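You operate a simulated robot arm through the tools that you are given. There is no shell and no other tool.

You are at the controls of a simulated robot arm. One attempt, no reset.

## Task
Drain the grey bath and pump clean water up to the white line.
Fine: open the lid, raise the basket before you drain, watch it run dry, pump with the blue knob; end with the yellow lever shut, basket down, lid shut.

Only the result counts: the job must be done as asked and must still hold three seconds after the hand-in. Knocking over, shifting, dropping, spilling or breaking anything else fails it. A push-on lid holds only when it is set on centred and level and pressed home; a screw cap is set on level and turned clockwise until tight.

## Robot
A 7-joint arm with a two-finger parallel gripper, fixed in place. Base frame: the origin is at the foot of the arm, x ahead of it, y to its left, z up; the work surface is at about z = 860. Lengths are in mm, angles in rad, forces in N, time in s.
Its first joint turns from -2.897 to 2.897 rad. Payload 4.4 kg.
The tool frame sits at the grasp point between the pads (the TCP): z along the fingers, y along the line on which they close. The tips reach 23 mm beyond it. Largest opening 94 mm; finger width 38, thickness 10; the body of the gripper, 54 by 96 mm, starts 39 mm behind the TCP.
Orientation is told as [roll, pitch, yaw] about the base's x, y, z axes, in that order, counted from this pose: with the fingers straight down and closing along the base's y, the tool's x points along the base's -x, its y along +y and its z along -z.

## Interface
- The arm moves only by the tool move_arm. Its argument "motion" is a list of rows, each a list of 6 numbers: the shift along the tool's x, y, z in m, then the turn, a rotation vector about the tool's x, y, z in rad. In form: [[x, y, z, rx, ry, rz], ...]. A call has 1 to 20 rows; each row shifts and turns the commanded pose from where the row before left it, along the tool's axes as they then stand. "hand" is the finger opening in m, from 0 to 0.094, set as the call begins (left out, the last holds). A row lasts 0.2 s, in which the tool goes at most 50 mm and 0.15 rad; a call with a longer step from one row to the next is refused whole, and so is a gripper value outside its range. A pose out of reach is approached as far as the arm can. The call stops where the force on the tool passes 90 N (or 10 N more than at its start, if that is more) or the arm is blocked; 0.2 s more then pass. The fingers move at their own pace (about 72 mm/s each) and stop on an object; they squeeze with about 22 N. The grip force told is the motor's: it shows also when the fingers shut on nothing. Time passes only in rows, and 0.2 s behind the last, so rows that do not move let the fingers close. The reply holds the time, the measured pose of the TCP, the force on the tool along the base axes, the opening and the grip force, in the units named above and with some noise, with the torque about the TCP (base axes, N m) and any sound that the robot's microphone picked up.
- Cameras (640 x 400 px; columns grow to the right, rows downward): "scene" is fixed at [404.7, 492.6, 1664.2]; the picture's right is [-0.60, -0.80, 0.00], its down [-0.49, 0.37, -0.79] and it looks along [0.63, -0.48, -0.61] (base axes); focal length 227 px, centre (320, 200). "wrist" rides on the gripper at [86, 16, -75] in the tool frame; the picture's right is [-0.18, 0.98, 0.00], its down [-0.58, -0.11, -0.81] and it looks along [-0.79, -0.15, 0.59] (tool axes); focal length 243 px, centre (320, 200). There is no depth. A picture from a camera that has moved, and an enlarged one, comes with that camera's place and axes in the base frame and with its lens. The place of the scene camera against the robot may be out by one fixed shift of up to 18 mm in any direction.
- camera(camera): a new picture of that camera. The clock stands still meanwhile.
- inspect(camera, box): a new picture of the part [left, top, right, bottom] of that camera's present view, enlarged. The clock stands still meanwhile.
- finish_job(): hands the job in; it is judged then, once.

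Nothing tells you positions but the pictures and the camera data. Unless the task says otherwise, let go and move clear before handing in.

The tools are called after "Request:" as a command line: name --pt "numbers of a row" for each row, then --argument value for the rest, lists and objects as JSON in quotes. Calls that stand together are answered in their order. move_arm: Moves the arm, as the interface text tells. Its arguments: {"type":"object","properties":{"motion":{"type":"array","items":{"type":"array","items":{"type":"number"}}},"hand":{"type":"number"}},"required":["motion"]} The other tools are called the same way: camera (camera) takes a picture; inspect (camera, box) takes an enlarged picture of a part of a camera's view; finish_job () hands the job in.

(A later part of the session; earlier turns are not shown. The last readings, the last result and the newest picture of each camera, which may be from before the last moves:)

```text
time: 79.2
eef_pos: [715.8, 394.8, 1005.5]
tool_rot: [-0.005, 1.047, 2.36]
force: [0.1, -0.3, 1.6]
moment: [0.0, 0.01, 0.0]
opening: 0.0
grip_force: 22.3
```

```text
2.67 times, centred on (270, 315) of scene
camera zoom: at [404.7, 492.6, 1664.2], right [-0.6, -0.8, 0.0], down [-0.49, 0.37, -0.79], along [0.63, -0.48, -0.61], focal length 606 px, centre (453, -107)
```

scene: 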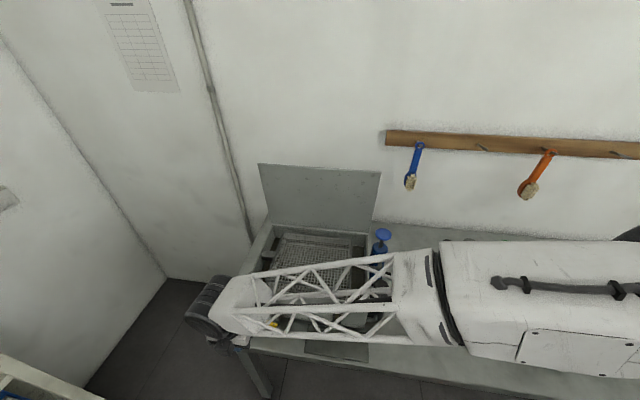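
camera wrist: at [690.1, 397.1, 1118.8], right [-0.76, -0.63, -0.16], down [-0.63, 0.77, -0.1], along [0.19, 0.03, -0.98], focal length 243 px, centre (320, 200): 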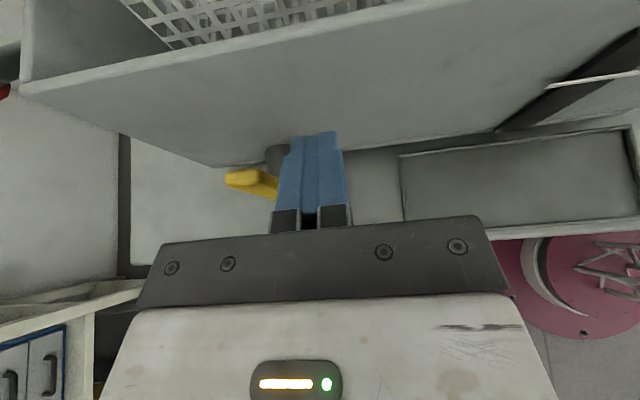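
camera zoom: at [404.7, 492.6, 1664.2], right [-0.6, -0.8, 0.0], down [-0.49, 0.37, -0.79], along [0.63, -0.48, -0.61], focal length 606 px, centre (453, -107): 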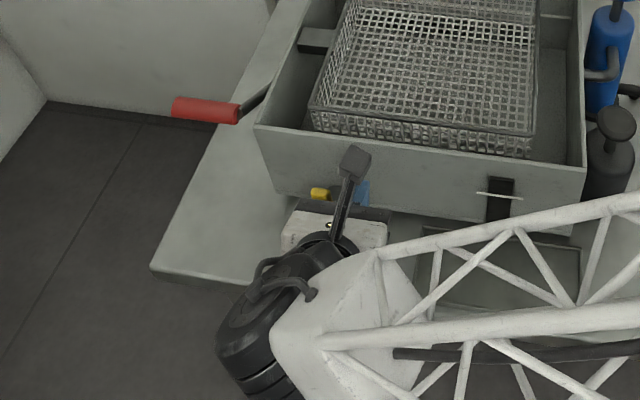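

Request:
move_arm --pt "0.0013 -0.022 -0.0008 0 0 0" --pt "0.0007 -0.0097 -0.0004 0 0 0" --pt "-0.0008 -0.0097 0.0005 0 0 0" --pt "-0.0022 -0.0094 0.0013 0 0 0" --pt "-0.0036 -0.0088 0.0021 0 0 0" --pt "-0.0048 -0.0079 0.0028 0 0 0"

Request:
camera --camera "wrist"

Request:
inspect --camera "scene" --box '[170, 240, 370, 390]'

```text
time: 80.6
eef_pos: [763.8, 442.8, 995.6]
tool_rot: [-0.006, 1.047, 2.356]
force: [-0.4, -0.3, 0.0]
moment: [0.0, 0.02, 0.0]
opening: 0.0
grip_force: 21.7
```

```text
taken
camera wrist: at [737.0, 445.0, 1107.6], right [-0.76, -0.63, -0.16], down [-0.63, 0.77, -0.1], along [0.19, 0.03, -0.98], focal length 243 px, centre (320, 200)
```

wrist: 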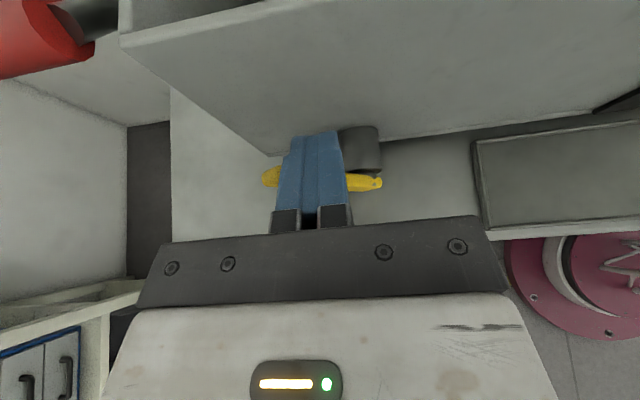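

```text
2.67 times, centred on (270, 315) of scene
camera zoom: at [404.7, 492.6, 1664.2], right [-0.6, -0.8, 0.0], down [-0.49, 0.37, -0.79], along [0.63, -0.48, -0.61], focal length 606 px, centre (453, -107)
```

zoom: 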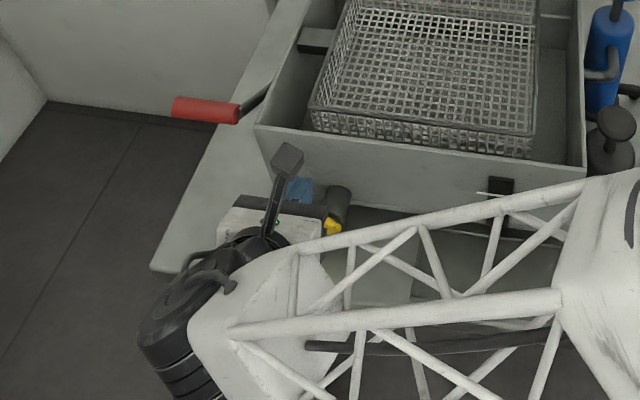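

The lever is following down. I'll continue to the closed position and press lightly to the stop.

Request:
move_arm --pt "-0.0061 -0.0069 0.0035 0 0 0" --pt "-0.0069 -0.0056 0.004 0 0 0" --pt "-0.0076 -0.0041 0.0044 0 0 0" --pt "-0.0061 -0.0018 0.0035 0 0 0"

Request:
camera --camera "wrist"

```text
time: 81.6
eef_pos: [776.6, 455.9, 961.9]
tool_rot: [-0.005, 1.047, 2.356]
force: [-0.5, 0.2, 0.3]
moment: [0.0, 0.01, -0.01]
opening: 0.0
grip_force: 22.0
```

```text
taken
camera wrist: at [750.4, 459.0, 1076.0], right [-0.76, -0.63, -0.16], down [-0.63, 0.77, -0.1], along [0.19, 0.03, -0.98], focal length 243 px, centre (320, 200)
```

wrist: 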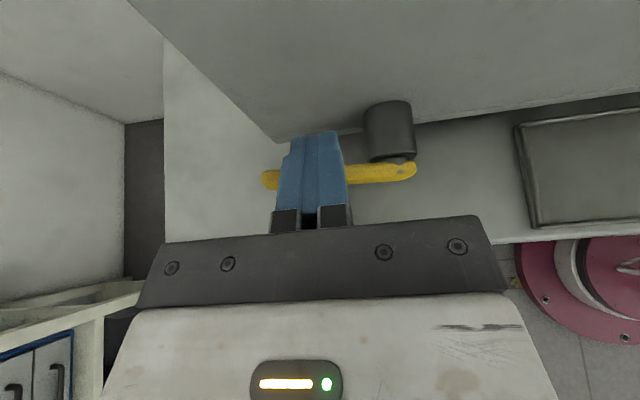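

Request:
move_arm --pt "-0.0035 0 0.002 0 0 0" --pt "-0.0035 0 0.002 0 0 0"

Request:
move_arm --pt "-0.0026 0 0.0015 0 0 0" --pt "-0.0017 0 0.001 0 0 0"

Request:
camera --camera "wrist"

```text
time: 82.2
eef_pos: [777.2, 455.3, 954.9]
tool_rot: [-0.004, 1.048, 2.355]
force: [-1.2, 0.2, -0.3]
moment: [0.01, 0.01, -0.01]
opening: 0.0
grip_force: 22.2
```

```text
time: 82.8
eef_pos: [777.9, 456.3, 950.6]
tool_rot: [-0.006, 1.048, 2.355]
force: [-1.6, 0.6, 4.9]
moment: [-0.02, 0.03, -0.02]
opening: 0.0
grip_force: 22.0
```

```text
taken
camera wrist: at [750.6, 458.7, 1063.9], right [-0.76, -0.63, -0.16], down [-0.63, 0.77, -0.1], along [0.19, 0.03, -0.98], focal length 243 px, centre (320, 200)
```

wrist: 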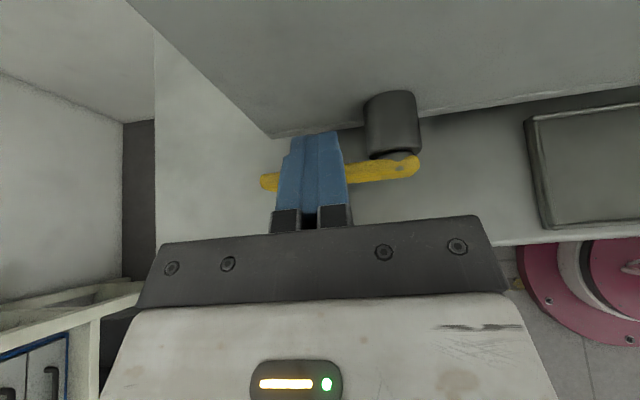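

Request:
move_arm --pt "-0.0017 0 0.001 0 0 0" --pt "-0.0017 0 0.001 0 0 0"

```text
time: 83.4
eef_pos: [777.3, 456.2, 949.7]
tool_rot: [-0.016, 1.05, 2.348]
force: [-9.8, -9.0, 44.6]
moment: [-0.62, -0.05, -0.41]
opening: 0.0
grip_force: 21.8
```

The lever has hit its closed stop with 45 N of reaction. I'll back off and compare it with its original position.

Request:
move_arm --pt "0.0087 0 -0.005 0 0 0" --pt "0.0087 0 -0.005 0 0 0" --pt "-0.0175 0 -0.0303 0 0 0" --pt "-0.0175 0 -0.0303 0 0 0" --pt "-0.0175 0 -0.0303 0 0 0" --pt "0.03 0 -0.02 0 0 0" --pt "0.03 0 -0.02 0 0 0"

Request:
inspect --camera "scene" --box '[220, 200, 420, 370]'

Request:
camera --camera "wrist"

```text
time: 85.0
eef_pos: [697.0, 533.3, 1038.7]
tool_rot: [-0.004, 1.045, 2.358]
force: [0.2, 0.7, -0.7]
moment: [-0.03, -0.01, -0.01]
opening: 0.1
grip_force: 21.9
```

```text
2.35 times, centred on (320, 285) of scene
camera zoom: at [404.7, 492.6, 1664.2], right [-0.6, -0.8, 0.0], down [-0.49, 0.37, -0.79], along [0.63, -0.48, -0.61], focal length 535 px, centre (320, 0)
```

zoom: 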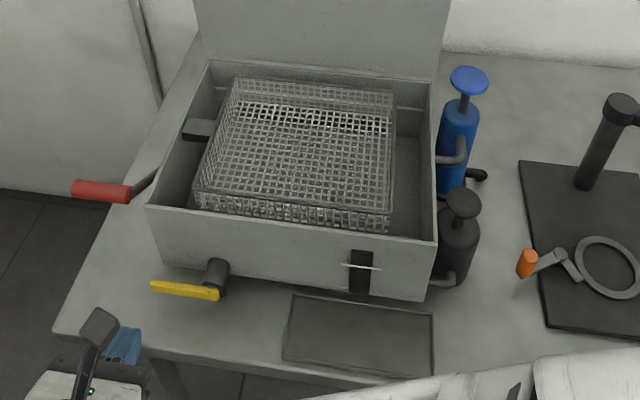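

```text
taken
camera wrist: at [671.7, 535.7, 1151.6], right [-0.76, -0.63, -0.16], down [-0.63, 0.77, -0.1], along [0.19, 0.03, -0.98], focal length 243 px, centre (320, 200)
```

wrist: 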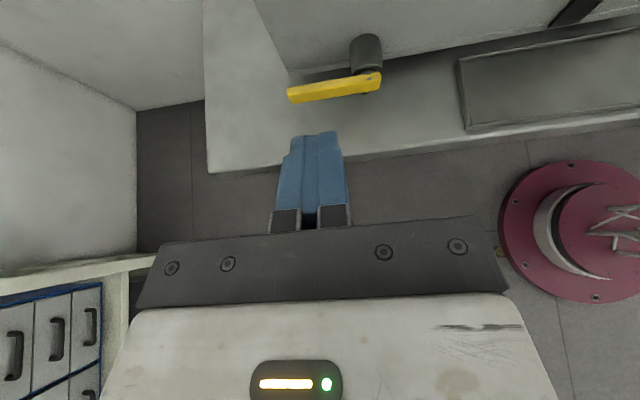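

The lever is back exactly where it started, so the drain is shut. Now for the pump: I place the blue knob at about s≈500, d≈490, z≈1112, right of the bath. I'll level the tool, turn it back and move over for a closer look.

Request:
move_arm --pt "0 0 0 0 -0.131 0" --pt "0 0 0 0 -0.131 0" --pt "0 0 0 0 -0.131 0" --pt "0 0 0 0 -0.131 0" --pt "0 0 0 0 -0.131 0" --pt "0 0 0 0 -0.131 0" --pt "0 0 0 0 -0.131 0" --pt "0 0 0 0 -0.13 0" --pt "0 0 -0.045 0 0 0.1428" --pt "0 0 -0.045 0 0 0.1428" --pt "0 0 -0.045 0 0 0.1428" --pt "0 0 -0.045 0 0 0.1428" --pt "0 0 -0.02 0 0 0.1428" --pt "0 0 0 0 0 0.1428" --pt "0 0 0 0 0 0.1428" --pt "0 0 0 0 0 0.1428" --pt "0 0 0 0 0 0.1428" --pt "0 0 0 0 0 0.1428" --pt "0 0 0 0 0 0.1428"

```text
time: 89.0
eef_pos: [698.1, 531.3, 1239.0]
tool_rot: [0.002, -0.004, 0.79]
force: [0.2, -1.0, -0.7]
moment: [0.01, 0.02, 0.0]
opening: 0.0
grip_force: 22.4
```

Request:
move_arm --pt "0.0358 -0.0227 0 0 0 0" --pt "0.0358 -0.0227 0 0 0 0" --pt "0.0358 -0.0227 0 0 0 0" --pt "0.0358 -0.0227 0 0 0 0" --pt "0.0358 -0.0227 0 0 0 0" --pt "0.0358 -0.0227 0 0 0 0" --pt "0.0358 -0.0227 0 0 0 0" --pt "0.0358 -0.0227 0 0 0 0" --pt "0.0358 -0.0227 0 0 0 0" --pt "0.0358 -0.0227 0 0 0 0" --pt "0.0358 -0.0227 0 0 0 0" --pt "0.0358 -0.0227 0 0 0 0"

Request:
camera --camera "wrist"

Request:
camera --camera "scene"

```text
time: 91.6
eef_pos: [588.3, 33.9, 1235.4]
tool_rot: [0.002, -0.003, 0.793]
force: [-0.8, 0.2, 0.0]
moment: [0.0, -0.01, 0.03]
opening: 0.1
grip_force: 22.1
```

```text
taken
camera wrist: at [517.4, -16.0, 1312.0], right [-0.57, 0.82, 0.0], down [0.49, 0.33, 0.81], along [0.66, 0.46, -0.59], focal length 243 px, centre (320, 200)
```

wrist: 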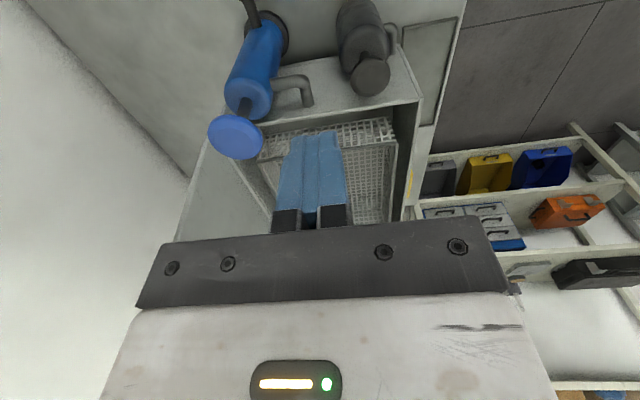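

```text
taken
```

scene: 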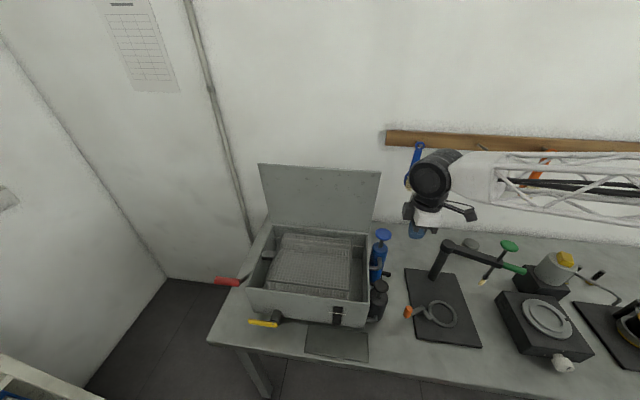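

The knob disc is confirmed at s≈499, d≈489, z≈1112, with the pump body's top at z≈1042. I'll come above it with closed fingers, leaning slightly away from the open lid.

Request:
move_arm --pt "0 0 0 0.15 0 0" --pt "0 0 0 0.15 0 0" --pt "-0.0148 -0.0187 0.0241 0 0 0" --pt "-0.0148 -0.0187 0.0241 0 0 0" --pt "-0.0148 -0.0187 0.0241 0 0 0" --pt "-0.0148 -0.0187 0.0241 0 0 0"

Request:
camera --camera "wrist"

Request:
inspect --camera "scene" --box '[260, 130, 460, 330]'

```text
time: 93.0
eef_pos: [702.9, 5.8, 1167.8]
tool_rot: [-0.299, -0.004, 0.792]
force: [-0.4, 0.5, 0.2]
moment: [0.05, 0.03, -0.03]
opening: 0.0
grip_force: 22.1
```

```text
taken
camera wrist: at [615.3, -29.0, 1234.9], right [-0.54, 0.79, -0.29], down [0.31, 0.51, 0.8], along [0.78, 0.34, -0.52], focal length 243 px, centre (320, 200)
```

wrist: 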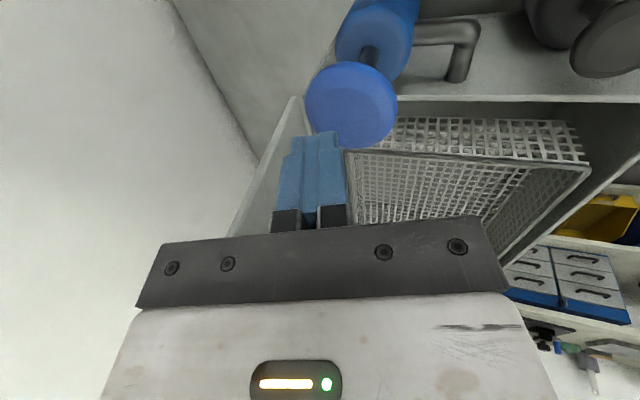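

```text
2.00 times, centred on (360, 230) of scene
camera zoom: at [404.7, 492.6, 1664.2], right [-0.6, -0.8, 0.0], down [-0.49, 0.37, -0.79], along [0.63, -0.48, -0.61], focal length 455 px, centre (240, 140)
```

zoom: 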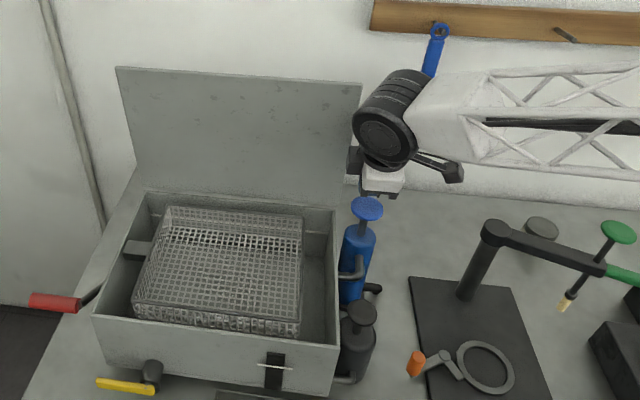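

The knob is right below the fingertips. I'll press down in small steps.

Request:
move_arm --pt "0.002 0.0059 0.0191 0 0 0" --pt "0 0.003 0.0096 0 0 0" --pt "0 0.003 0.0096 0 0 0" --pt "0 0.003 0.0096 0 0 0"

Request:
camera --camera "wrist"

```text
time: 94.0
eef_pos: [702.5, 5.5, 1117.5]
tool_rot: [-0.299, -0.003, 0.791]
force: [-2.5, 2.8, 8.5]
moment: [0.04, 0.1, 0.0]
opening: 0.4
grip_force: 22.2
```

```text
taken
camera wrist: at [614.6, -30.4, 1185.3], right [-0.54, 0.79, -0.29], down [0.31, 0.51, 0.8], along [0.78, 0.34, -0.52], focal length 243 px, centre (320, 200)
```

wrist: 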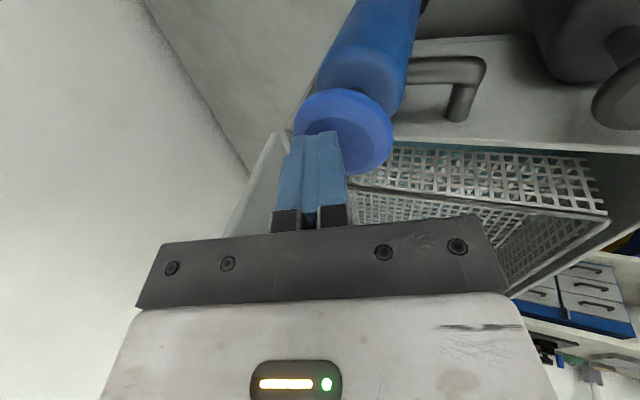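

The knob goes down easily, at about 9 N. I'll press on to the end of the stroke and check the gauge.

Request:
move_arm --pt "0 0.003 0.0096 0 0 0" --pt "0 0.003 0.0096 0 0 0" --pt "0 0.003 0.0096 0 0 0"

Request:
inspect --camera "scene" --box '[320, 290, 380, 330]'

Request:
camera --camera "wrist"

```text
time: 94.5
eef_pos: [704.2, 5.5, 1114.9]
tool_rot: [-0.311, -0.014, 0.79]
force: [-19.7, -0.7, 35.8]
moment: [-0.24, 0.73, -0.06]
opening: 0.2
grip_force: 21.8
stopped in row 2: the force on the tool passed its limit at 102 N (the readings are from after the stop); the commanded pose is now the measured one
```

```text
10.00 times, centred on (350, 310) of scene
camera zoom: at [404.7, 492.6, 1664.2], right [-0.6, -0.8, 0.0], down [-0.49, 0.37, -0.79], along [0.63, -0.48, -0.61], focal length 2274 px, centre (20, -900)
```

zoom: 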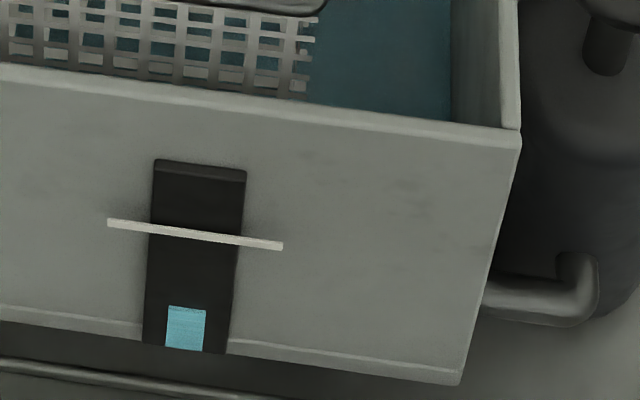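

```text
taken
camera wrist: at [614.6, -30.3, 1180.7], right [-0.53, 0.79, -0.3], down [0.3, 0.51, 0.81], along [0.79, 0.34, -0.51], focal length 243 px, centre (320, 200)
```

wrist: 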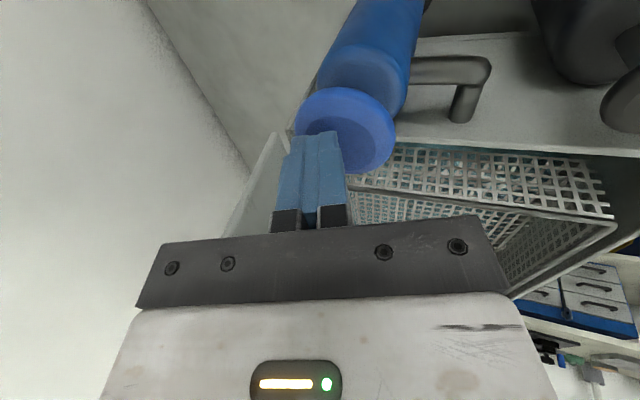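

One press of about 25 mm raised the clean water to roughly 3/8 of the way. I'll lift and see whether the knob springs back.

Request:
move_arm --pt "0 -0.003 -0.0096 0 0 0" --pt "0 -0.0045 -0.0143 0 0 0" --pt "0 -0.0045 -0.0143 0 0 0"

Request:
inspect --camera "scene" --box '[320, 290, 380, 330]'

Request:
camera --camera "wrist"

```text
time: 95.3
eef_pos: [701.4, 5.8, 1150.9]
tool_rot: [-0.308, -0.011, 0.79]
force: [-0.1, 0.1, -0.5]
moment: [0.01, -0.02, 0.02]
opening: 0.1
grip_force: 22.2
```

```text
10.00 times, centred on (350, 310) of scene
camera zoom: at [404.7, 492.6, 1664.2], right [-0.6, -0.8, 0.0], down [-0.49, 0.37, -0.79], along [0.63, -0.48, -0.61], focal length 2274 px, centre (20, -900)
```

zoom: 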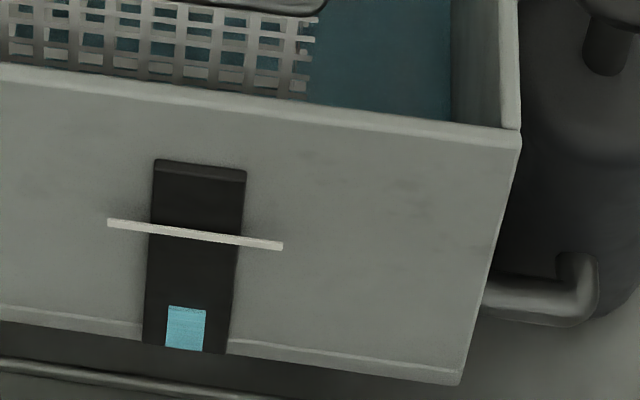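

```text
taken
camera wrist: at [614.7, -30.9, 1217.0], right [-0.53, 0.79, -0.29], down [0.3, 0.51, 0.81], along [0.79, 0.34, -0.51], focal length 243 px, centre (320, 200)
```

wrist: 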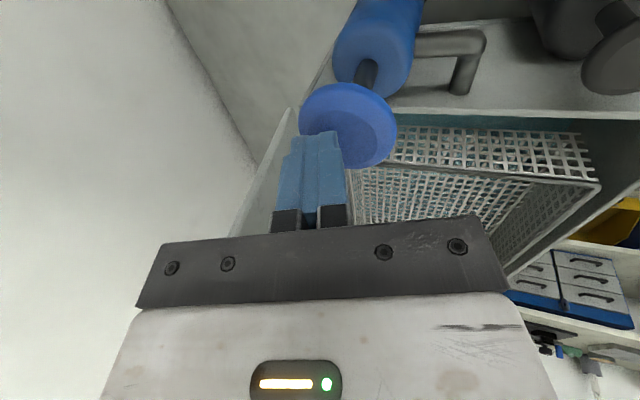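

The knob springs back by itself and the level holds. Now the second stroke.

Request:
move_arm --pt "0 0.003 0.0096 0 0 0" --pt "0 0.003 0.0096 0 0 0" --pt "0 0.003 0.0096 0 0 0"

Request:
inspect --camera "scene" --box '[320, 290, 380, 330]'

```text
time: 96.1
eef_pos: [702.1, 4.9, 1121.8]
tool_rot: [-0.309, -0.01, 0.793]
force: [-1.4, -2.0, 7.1]
moment: [-0.14, 0.12, 0.05]
opening: 0.2
grip_force: 21.8
```

```text
10.00 times, centred on (350, 310) of scene
camera zoom: at [404.7, 492.6, 1664.2], right [-0.6, -0.8, 0.0], down [-0.49, 0.37, -0.79], along [0.63, -0.48, -0.61], focal length 2274 px, centre (20, -900)
```

zoom: 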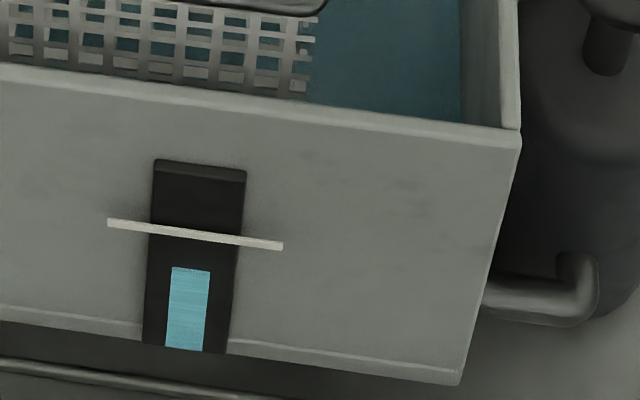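

Request:
move_arm --pt "0 0.0009 0.0029 0 0 0" --pt "0 0 0 0 0 0"

Request:
inspect --camera "scene" --box '[320, 290, 380, 330]'

```text
time: 96.7
eef_pos: [702.8, 5.8, 1118.9]
tool_rot: [-0.307, -0.011, 0.792]
force: [0.0, 1.3, 8.2]
moment: [-0.08, 0.06, -0.03]
opening: 0.2
grip_force: 21.8
```

```text
10.00 times, centred on (350, 310) of scene
camera zoom: at [404.7, 492.6, 1664.2], right [-0.6, -0.8, 0.0], down [-0.49, 0.37, -0.79], along [0.63, -0.48, -0.61], focal length 2274 px, centre (20, -900)
```

zoom: 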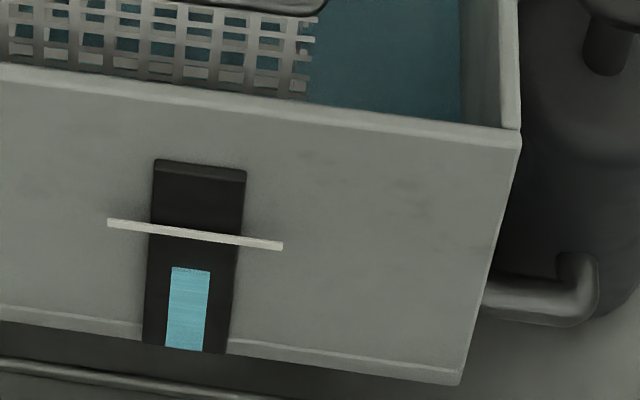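

An extra 3 mm added nothing, so each full stroke seems to add a fixed amount. A third should land at the line. I'll release fully and press again in smaller steps.

Request:
move_arm --pt "0 -0.003 -0.0096 0 0 0" --pt "0 -0.0045 -0.0143 0 0 0" --pt "0 -0.0025 -0.008 0 0 0" --pt "0 0 0 0 0 0" --pt "0 0.0025 0.008 0 0 0" --pt "0 0.0018 0.0057 0 0 0"

Request:
inspect --camera "scene" --box '[320, 290, 380, 330]'

```text
time: 98.1
eef_pos: [703.2, 6.7, 1138.8]
tool_rot: [-0.306, -0.011, 0.792]
force: [1.3, 0.3, 2.5]
moment: [-0.01, 0.03, 0.01]
opening: 0.0
grip_force: 22.1
```

```text
10.00 times, centred on (350, 310) of scene
camera zoom: at [404.7, 492.6, 1664.2], right [-0.6, -0.8, 0.0], down [-0.49, 0.37, -0.79], along [0.63, -0.48, -0.61], focal length 2274 px, centre (20, -900)
```

zoom: 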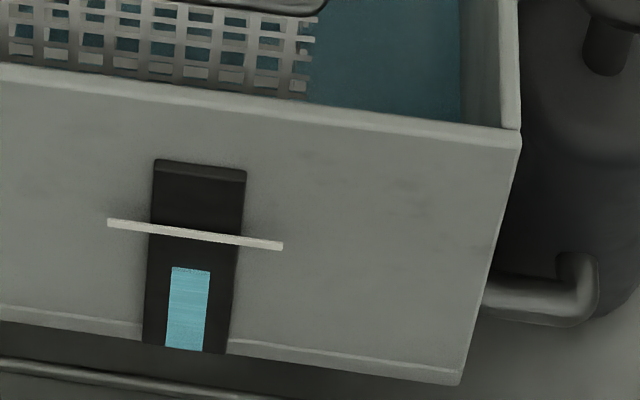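

Contact is made and the level is unchanged. I'll press on in small steps.

Request:
move_arm --pt "0 0.0015 0.0048 0 0 0" --pt "0 0.0009 0.0029 0 0 0"

Request:
inspect --camera "scene" --box '[320, 290, 380, 330]'

Request:
move_arm --pt "0 0.0012 0.0038 0 0 0"

Request:
inspect --camera "scene" --box '[320, 290, 380, 330]'

```text
time: 98.7
eef_pos: [702.7, 6.0, 1129.0]
tool_rot: [-0.307, -0.012, 0.79]
force: [0.7, 0.8, 4.7]
moment: [-0.1, 0.09, -0.02]
opening: 0.1
grip_force: 22.1
```

```text
10.00 times, centred on (350, 310) of scene
camera zoom: at [404.7, 492.6, 1664.2], right [-0.6, -0.8, 0.0], down [-0.49, 0.37, -0.79], along [0.63, -0.48, -0.61], focal length 2274 px, centre (20, -900)
```

zoom: 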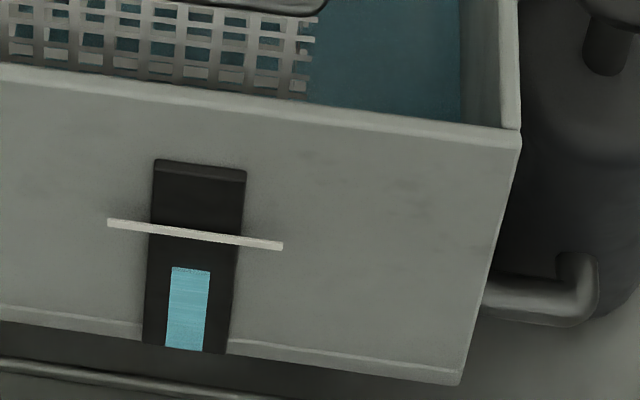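

```text
time: 99.1
eef_pos: [703.6, 5.9, 1125.5]
tool_rot: [-0.307, -0.011, 0.791]
force: [-1.4, 1.3, 5.9]
moment: [-0.01, 0.12, -0.02]
opening: 0.1
grip_force: 21.7
```

```text
10.00 times, centred on (350, 310) of scene
camera zoom: at [404.7, 492.6, 1664.2], right [-0.6, -0.8, 0.0], down [-0.49, 0.37, -0.79], along [0.63, -0.48, -0.61], focal length 2274 px, centre (20, -900)
```

zoom: 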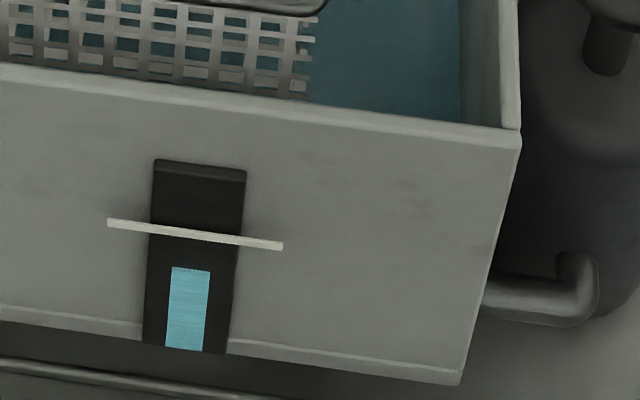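

Request:
move_arm --pt "0 0.0014 0.0045 0 0 0" --pt "0 0 0 0 0 0"

Request:
inspect --camera "scene" --box '[320, 290, 380, 330]'

```text
time: 99.7
eef_pos: [703.3, 5.4, 1121.4]
tool_rot: [-0.307, -0.013, 0.791]
force: [2.0, -0.2, 6.8]
moment: [-0.04, 0.05, 0.0]
opening: 0.0
grip_force: 22.2
```

```text
10.00 times, centred on (350, 310) of scene
camera zoom: at [404.7, 492.6, 1664.2], right [-0.6, -0.8, 0.0], down [-0.49, 0.37, -0.79], along [0.63, -0.48, -0.61], focal length 2274 px, centre (20, -900)
```

zoom: 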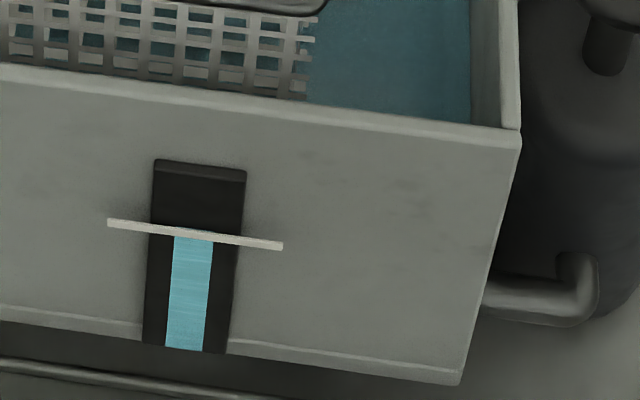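

The third stroke brought the level to the white line. I'll zoom in further and then release the knob.

Request:
inspect --camera "scene" --box '[330, 300, 350, 314]'

Request:
move_arm --pt "0 -0.003 -0.0096 0 0 0" --pt "0 -0.0045 -0.0143 0 0 0" --pt "0 -0.0045 -0.0143 0 0 0" --pt "0 -0.009 -0.0287 0 0 0" --pt "0 -0.009 -0.0287 0 0 0"

Request:
inspect --camera "scene" --box '[330, 300, 350, 314]'

Request:
inspect --camera "scene" --box '[220, 200, 420, 370]'

```text
16.00 times, centred on (340, 307) of scene
camera zoom: at [404.7, 492.6, 1664.2], right [-0.6, -0.8, 0.0], down [-0.49, 0.37, -0.79], along [0.63, -0.48, -0.61], focal length 3639 px, centre (0, -1512)
```

zoom: 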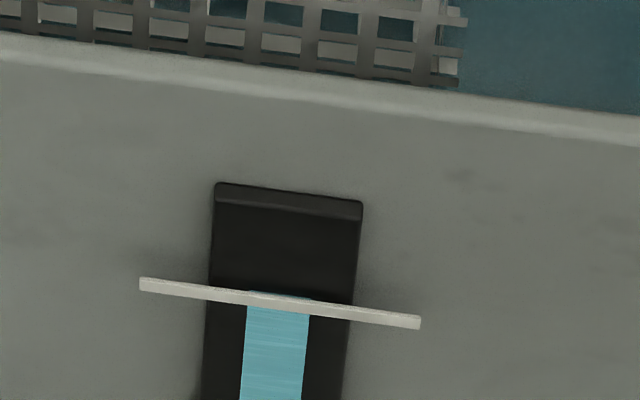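

```text
time: 100.9
eef_pos: [701.6, 4.7, 1220.9]
tool_rot: [-0.308, -0.01, 0.788]
force: [0.1, -0.2, 0.1]
moment: [0.01, -0.01, -0.02]
opening: 0.0
grip_force: 22.0
```

```text
16.00 times, centred on (340, 307) of scene
camera zoom: at [404.7, 492.6, 1664.2], right [-0.6, -0.8, 0.0], down [-0.49, 0.37, -0.79], along [0.63, -0.48, -0.61], focal length 3639 px, centre (0, -1512)
```

zoom: 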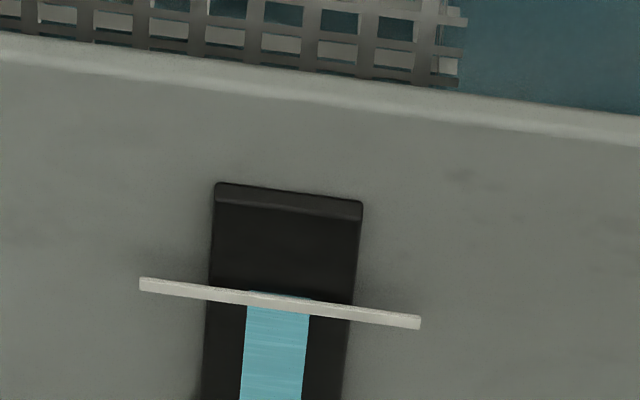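

```text
2.35 times, centred on (320, 285) of scene
camera zoom: at [404.7, 492.6, 1664.2], right [-0.6, -0.8, 0.0], down [-0.49, 0.37, -0.79], along [0.63, -0.48, -0.61], focal length 535 px, centre (320, 0)
```

zoom: 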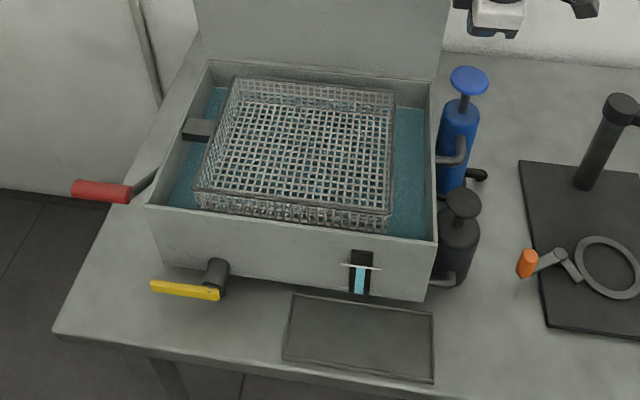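

The water stands at the white line and the knob is back up. Next I'll lower the basket: level the tool, move over to the red crank and look.

Request:
move_arm --hand 0.06 --pt "0 0 0 -0.103 0 0" --pt "0 0 0 -0.103 0 0" --pt "0 0 0 -0.102 0 0" --pt "-0.038 0.0201 0.002 0 0 0" --pt "-0.038 0.0201 0.002 0 0 0" --pt "-0.038 0.0201 0.002 0 0 0" --pt "-0.038 0.0201 0.002 0 0 0" --pt "-0.038 0.0201 0.002 0 0 0" --pt "-0.038 0.0201 0.002 0 0 0" --pt "-0.038 0.0201 0.002 0 0 0" --pt "-0.038 0.0201 0.002 0 0 0" --pt "-0.038 0.0201 0.002 0 0 0" --pt "-0.038 0.0201 0.002 0 0 0" --pt "0 0 0 0 -0.13 0" --pt "0 0 0 0 -0.13 0"

Request:
camera --camera "wrist"

```text
time: 104.1
eef_pos: [825.6, 416.8, 1206.3]
tool_rot: [-0.001, -0.273, 0.791]
force: [0.0, 0.5, 0.2]
moment: [0.01, 0.0, 0.01]
opening: 59.9
grip_force: 0.0
```

```text
taken
camera wrist: at [742.5, 354.4, 1255.4], right [-0.57, 0.82, 0.05], down [0.32, 0.17, 0.93], along [0.75, 0.55, -0.36], focal length 243 px, centre (320, 200)
```

wrist: 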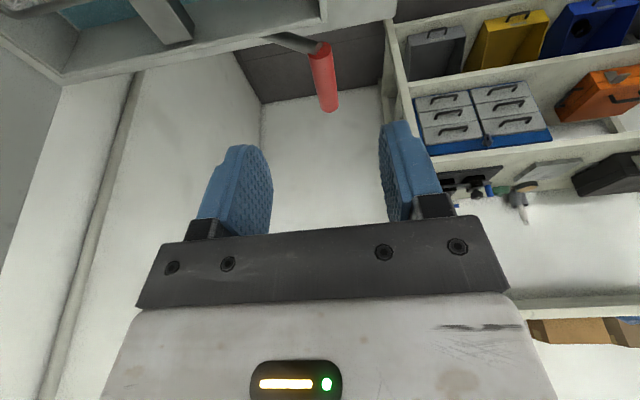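

The crank grip is at d≈294, z≈1038. I'll line up and go down over it.

Request:
move_arm --pt "-0.0248 -0.0045 0 0 0 0" --pt "-0.0247 0 0 0 0 0" --pt "0 0 0.038 0 0 0" --pt "0 0 0.038 0 0 0" --pt "0 0 0.038 0 0 0" --pt "0 0 0.038 0 0 0" --pt "0 0 0.036 0 0 0"

Request:
camera --camera "wrist"

```text
time: 105.7
eef_pos: [899.2, 483.0, 1037.2]
tool_rot: [0.0, -0.272, 0.791]
force: [-0.3, 0.7, 0.7]
moment: [-0.01, 0.0, 0.03]
opening: 59.9
grip_force: 0.1
```

```text
taken
camera wrist: at [815.0, 420.9, 1086.7], right [-0.57, 0.82, 0.05], down [0.32, 0.17, 0.93], along [0.75, 0.55, -0.36], focal length 243 px, centre (320, 200)
```

wrist: 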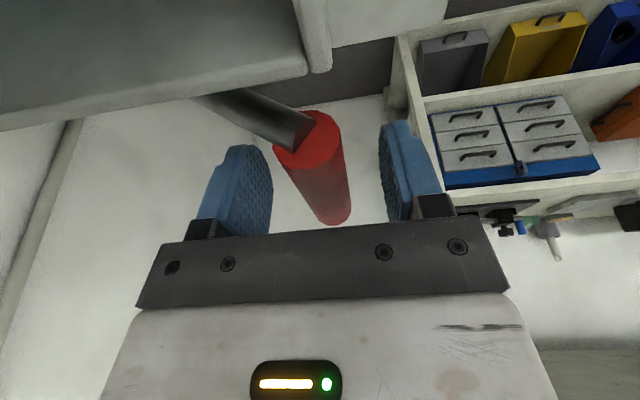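

Request:
move_arm --hand 0.0 --pt "0 0 0 0 0 0" --pt "0 0 0 0 0 0" --pt "0 0 0 0 0 0" --pt "0 0 0 0 0 0"

Request:
move_arm --pt "-0.0029 -0.0088 -0.0103 0 -0.05 0" --pt "-0.0048 -0.0158 -0.0144 0 -0.06 0" --pt "-0.0048 -0.0178 -0.0121 0 -0.06 0"

Request:
inspect --camera "scene" --box '[220, 130, 420, 330]'

```text
time: 106.7
eef_pos: [898.2, 484.4, 1037.0]
tool_rot: [0.001, -0.272, 0.791]
force: [-9.4, 7.5, 6.2]
moment: [-0.39, 0.91, -1.03]
opening: 23.8
grip_force: 44.8
```

```text
time: 107.5
eef_pos: [928.5, 452.7, 1076.3]
tool_rot: [-0.002, -0.444, 0.79]
force: [-1.9, 2.3, 0.6]
moment: [-0.81, 1.11, -1.09]
opening: 23.9
grip_force: 45.2
```

```text
2.00 times, centred on (320, 230) of scene
camera zoom: at [404.7, 492.6, 1664.2], right [-0.6, -0.8, 0.0], down [-0.49, 0.37, -0.79], along [0.63, -0.48, -0.61], focal length 455 px, centre (320, 140)
```

zoom: 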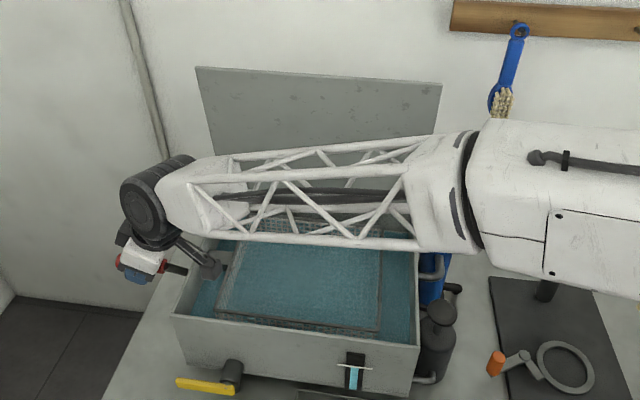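

The crank follows and the basket is going down into the clean water. I'll continue along the arc, increasing the tilt again.

Request:
move_arm --pt "-0.0044 -0.0194 -0.0093 0 -0.06 0" --pt "-0.0036 -0.0207 -0.0066 0 -0.06 0" --pt "-0.0025 -0.0215 -0.0039 0 -0.07 0" --pt "-0.0009 -0.0219 -0.0012 0 -0.07 0"

Request:
move_arm --pt "0.001 -0.0219 0.0011 0 -0.07 0"

Request:
inspect --camera "scene" --box '[220, 130, 420, 330]'

```text
time: 108.5
eef_pos: [987.3, 394.2, 1100.8]
tool_rot: [-0.001, -0.702, 0.792]
force: [-3.1, 4.4, 1.3]
moment: [-0.65, 1.1, -1.61]
opening: 23.8
grip_force: 45.4
```

```text
time: 108.9
eef_pos: [1003.2, 378.9, 1098.9]
tool_rot: [0.001, -0.774, 0.79]
force: [0.9, 5.8, 3.1]
moment: [-0.76, 1.08, -1.58]
opening: 23.6
grip_force: 44.7
```

```text
2.00 times, centred on (320, 230) of scene
camera zoom: at [404.7, 492.6, 1664.2], right [-0.6, -0.8, 0.0], down [-0.49, 0.37, -0.79], along [0.63, -0.48, -0.61], focal length 455 px, centre (320, 140)
```

zoom: 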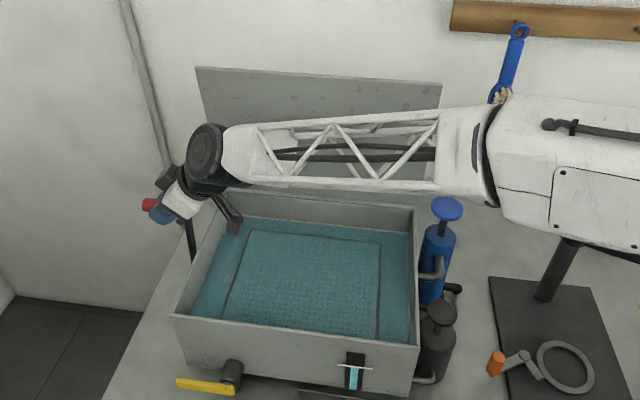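

Request:
move_arm --pt "0.0032 -0.0215 0.0033 0 -0.01 0" --pt "0.0011 -0.0053 0.0011 0 0 0"

Request:
move_arm --pt "0.0008 -0.004 0.0008 0 0 0" --pt "0 0 0 0 0 0"

Request:
inspect --camera "scene" --box '[220, 130, 420, 330]'

```text
time: 109.5
eef_pos: [1020.9, 359.8, 1092.5]
tool_rot: [0.002, -0.782, 0.791]
force: [-22.8, 1.3, 0.9]
moment: [0.69, -0.68, -1.71]
opening: 23.9
grip_force: 45.2
```

```text
time: 110.1
eef_pos: [1023.3, 360.7, 1092.2]
tool_rot: [0.003, -0.782, 0.794]
force: [-78.3, 36.6, 9.8]
moment: [-0.21, 0.35, -1.43]
opening: 24.0
grip_force: 44.8
```

```text
2.00 times, centred on (320, 230) of scene
camera zoom: at [404.7, 492.6, 1664.2], right [-0.6, -0.8, 0.0], down [-0.49, 0.37, -0.79], along [0.63, -0.48, -0.61], focal length 455 px, centre (320, 140)
```

zoom: 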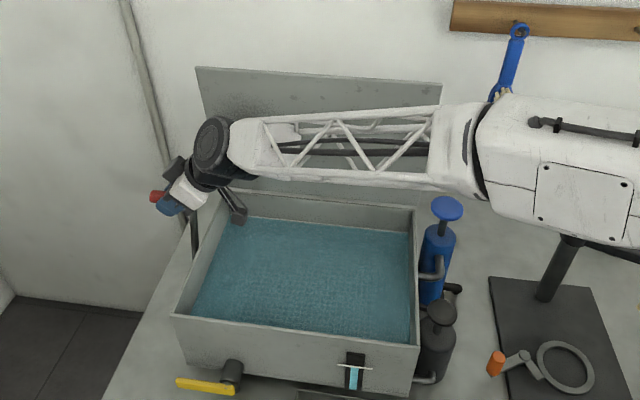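

The crank is against its stop at its original angle and the basket is submerged. I'll release and back straight out along the tool axis.

Request:
move_arm --hand 0.07 --pt "0 0 0 0 0 0" --pt "0 0 0 0 0 0" --pt "0 0 0 0 0 0" --pt "0 0 -0.035 0 0 0" --pt "0 0 -0.04 0 0 0" --pt "0 0 -0.04 0 0 0" --pt "0 0 -0.04 0 0 0" --pt "0 0 -0.04 0 0 0"

Request:
camera --camera "scene"

Request:
camera --camera "wrist"

```text
time: 111.9
eef_pos: [928.0, 259.1, 1228.1]
tool_rot: [0.003, -0.781, 0.789]
force: [-0.5, -0.3, -0.9]
moment: [0.04, -0.04, 0.04]
opening: 70.1
grip_force: 0.0
```

```text
taken
```

scene: 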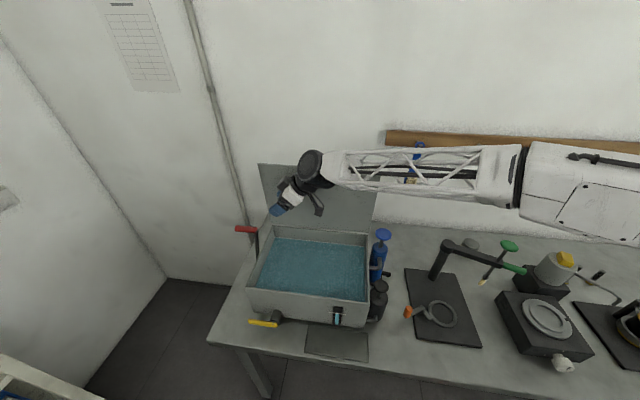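

```text
taken
camera wrist: at [837.1, 189.6, 1220.8], right [-0.61, 0.78, 0.13], down [-0.03, -0.19, 0.98], along [0.79, 0.59, 0.14], focal length 243 px, centre (320, 200)
```

wrist: 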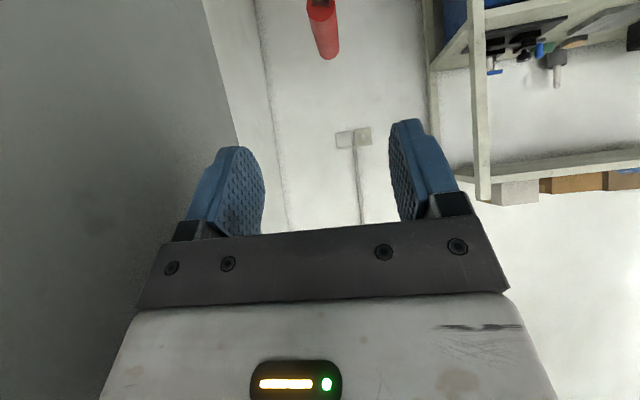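

The basket is down, the crank is back at its original angle and the lid still stands. Next is the lid: first I'll step away, level the tool and rise to cross over the lid at its right part.

Request:
move_arm --hand 0.03 --pt "0 0.048 0 0 0 0" --pt "0 0.048 0 0 0 0" --pt "0 0 0 0 0.13 0" --pt "0 0 0 0 0.13 0" --pt "0 0 0 0 0.13 0" --pt "0 0 0 0 0.13 0" --pt "0 0 0 0 0.13 0" --pt "0 0 0 0 0.131 0" --pt "0.0356 0 -0.0246 0 0 0" --pt "0.0356 0 -0.0246 0 0 0" --pt "0.0356 0 -0.0246 0 0 0" --pt "0.0356 0 -0.0246 0 0 0" --pt "0.0356 0 -0.0246 0 0 0" --pt "0.0356 0 -0.0246 0 0 0" --pt "0.0356 0 -0.0246 0 0 0"

Request:
inspect --camera "scene" --box '[220, 130, 420, 330]'

```text
time: 115.1
eef_pos: [686.2, 149.9, 1399.7]
tool_rot: [0.002, 0.003, 0.791]
force: [0.6, -0.5, -0.2]
moment: [0.04, 0.01, 0.03]
opening: 30.2
grip_force: 0.0
```

```text
2.00 times, centred on (320, 230) of scene
camera zoom: at [404.7, 492.6, 1664.2], right [-0.6, -0.8, 0.0], down [-0.49, 0.37, -0.79], along [0.63, -0.48, -0.61], focal length 455 px, centre (320, 140)
```

zoom: 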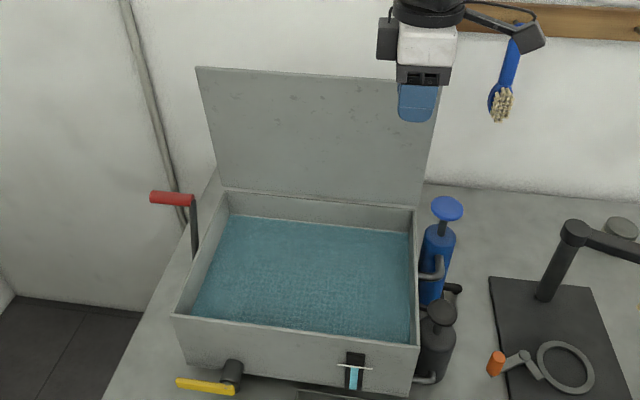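

Request:
move_arm --pt "0 -0.0446 0 0 0 0" --pt "0 -0.0446 0 0 0 0" --pt "0 -0.0446 0 0 0 0" --pt "0 -0.0446 0 0 0 0" --pt "0 -0.0446 0 0 0 0"

Request:
move_arm --pt "0 -0.0042 0.0128 -0.128 0 0" --pt "0 -0.0058 0.0122 -0.128 0 0" --pt "0 -0.0073 0.0113 -0.128 0 0" --pt "0 -0.0087 0.0103 -0.128 0 0" --pt "0 -0.0099 0.0091 -0.128 0 0" --pt "0 -0.011 0.0078 -0.128 0 0"

Request:
camera --camera "wrist"

Request:
camera --camera "scene"

```text
time: 116.3
eef_pos: [843.5, -7.5, 1403.6]
tool_rot: [0.0, -0.001, 0.791]
force: [-0.2, -1.1, -0.2]
moment: [0.01, -0.02, -0.01]
opening: 30.1
grip_force: 0.0
```

```text
time: 117.7
eef_pos: [861.4, -24.2, 1326.7]
tool_rot: [0.769, -0.002, 0.791]
force: [-0.3, -0.5, 0.4]
moment: [-0.03, -0.03, 0.03]
opening: 29.8
grip_force: 0.1
```

```text
taken
camera wrist: at [829.4, -114.7, 1392.0], right [-0.37, 0.63, 0.68], down [0.86, -0.04, 0.51], along [0.34, 0.78, -0.53], focal length 243 px, centre (320, 200)
```

wrist: 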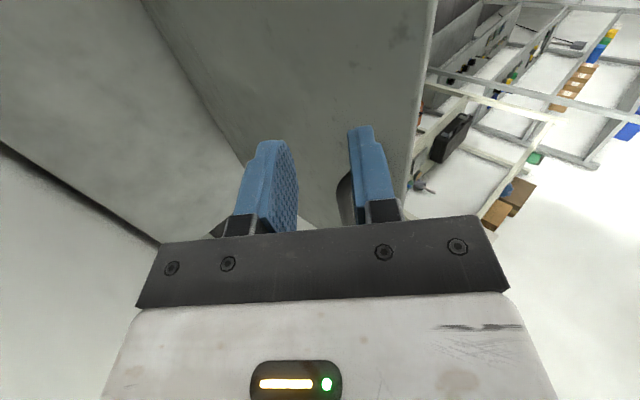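

```text
taken
```

scene: 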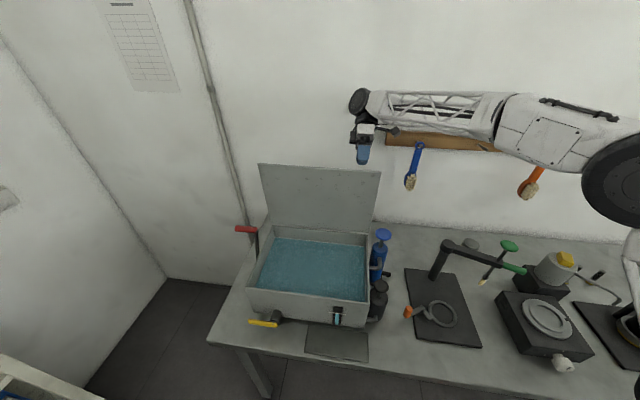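

Request:
move_arm --pt "-0.0343 0 0 0 0 0" --pt "-0.0343 0 0 0 0 0" --pt "-0.0343 0 0 0 0 0" --pt "-0.0343 0 0 0 0 0"

Request:
camera --camera "wrist"

```text
time: 118.7
eef_pos: [959.0, 71.7, 1325.5]
tool_rot: [0.768, 0.001, 0.793]
force: [-0.6, 0.1, 0.2]
moment: [0.02, -0.03, -0.02]
opening: 30.4
grip_force: 0.1
```

```text
taken
camera wrist: at [926.7, -17.6, 1391.6], right [-0.37, 0.63, 0.68], down [0.86, -0.04, 0.51], along [0.34, 0.78, -0.53], focal length 243 px, centre (320, 200)
```

wrist: 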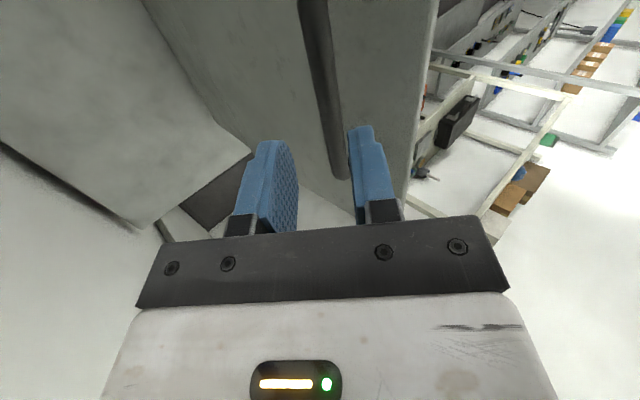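

The bar is at about d≈582, z≈1288, just ahead of the fingers. I'll centre on it and go in.

Request:
move_arm --hand 0.028 --pt "0 0.0066 0 0 0 0" --pt "0 0 0.018 0 0 0" --pt "0 0 0.018 0 0 0" --pt "0 0 0.017 0 0 0"

Request:
camera --camera "wrist"

Request:
inspect --camera "scene" --box '[220, 130, 420, 330]'

```text
time: 119.7
eef_pos: [928.6, 101.8, 1291.5]
tool_rot: [0.769, -0.002, 0.791]
force: [-0.2, 0.6, -0.3]
moment: [-0.03, 0.04, 0.02]
opening: 28.3
grip_force: 0.1
```

```text
taken
camera wrist: at [896.9, 11.9, 1357.6], right [-0.37, 0.63, 0.68], down [0.86, -0.04, 0.5], along [0.34, 0.78, -0.53], focal length 243 px, centre (320, 200)
```

wrist: 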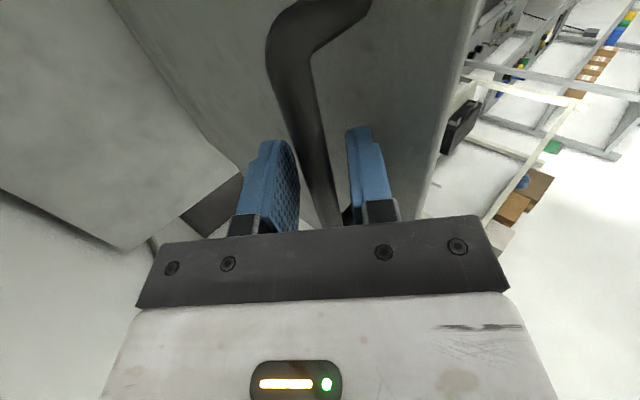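

```text
2.00 times, centred on (320, 230) of scene
camera zoom: at [404.7, 492.6, 1664.2], right [-0.6, -0.8, 0.0], down [-0.49, 0.37, -0.79], along [0.63, -0.48, -0.61], focal length 455 px, centre (320, 140)
```

zoom: 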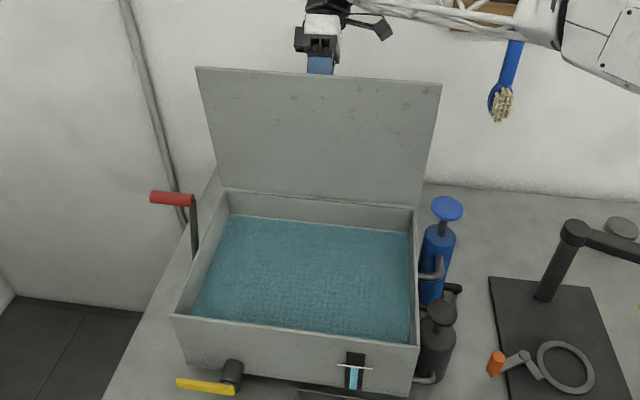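

Request:
move_arm --hand 0.0 --pt "0 0 0 0 0 0" --pt "0 0 0 0 0 0" --pt "0 0 0 0 0 0"

```text
time: 120.5
eef_pos: [928.5, 102.3, 1291.2]
tool_rot: [0.767, -0.002, 0.791]
force: [-1.4, 0.7, -3.6]
moment: [-0.48, 0.55, -0.47]
opening: 13.7
grip_force: 44.9
```

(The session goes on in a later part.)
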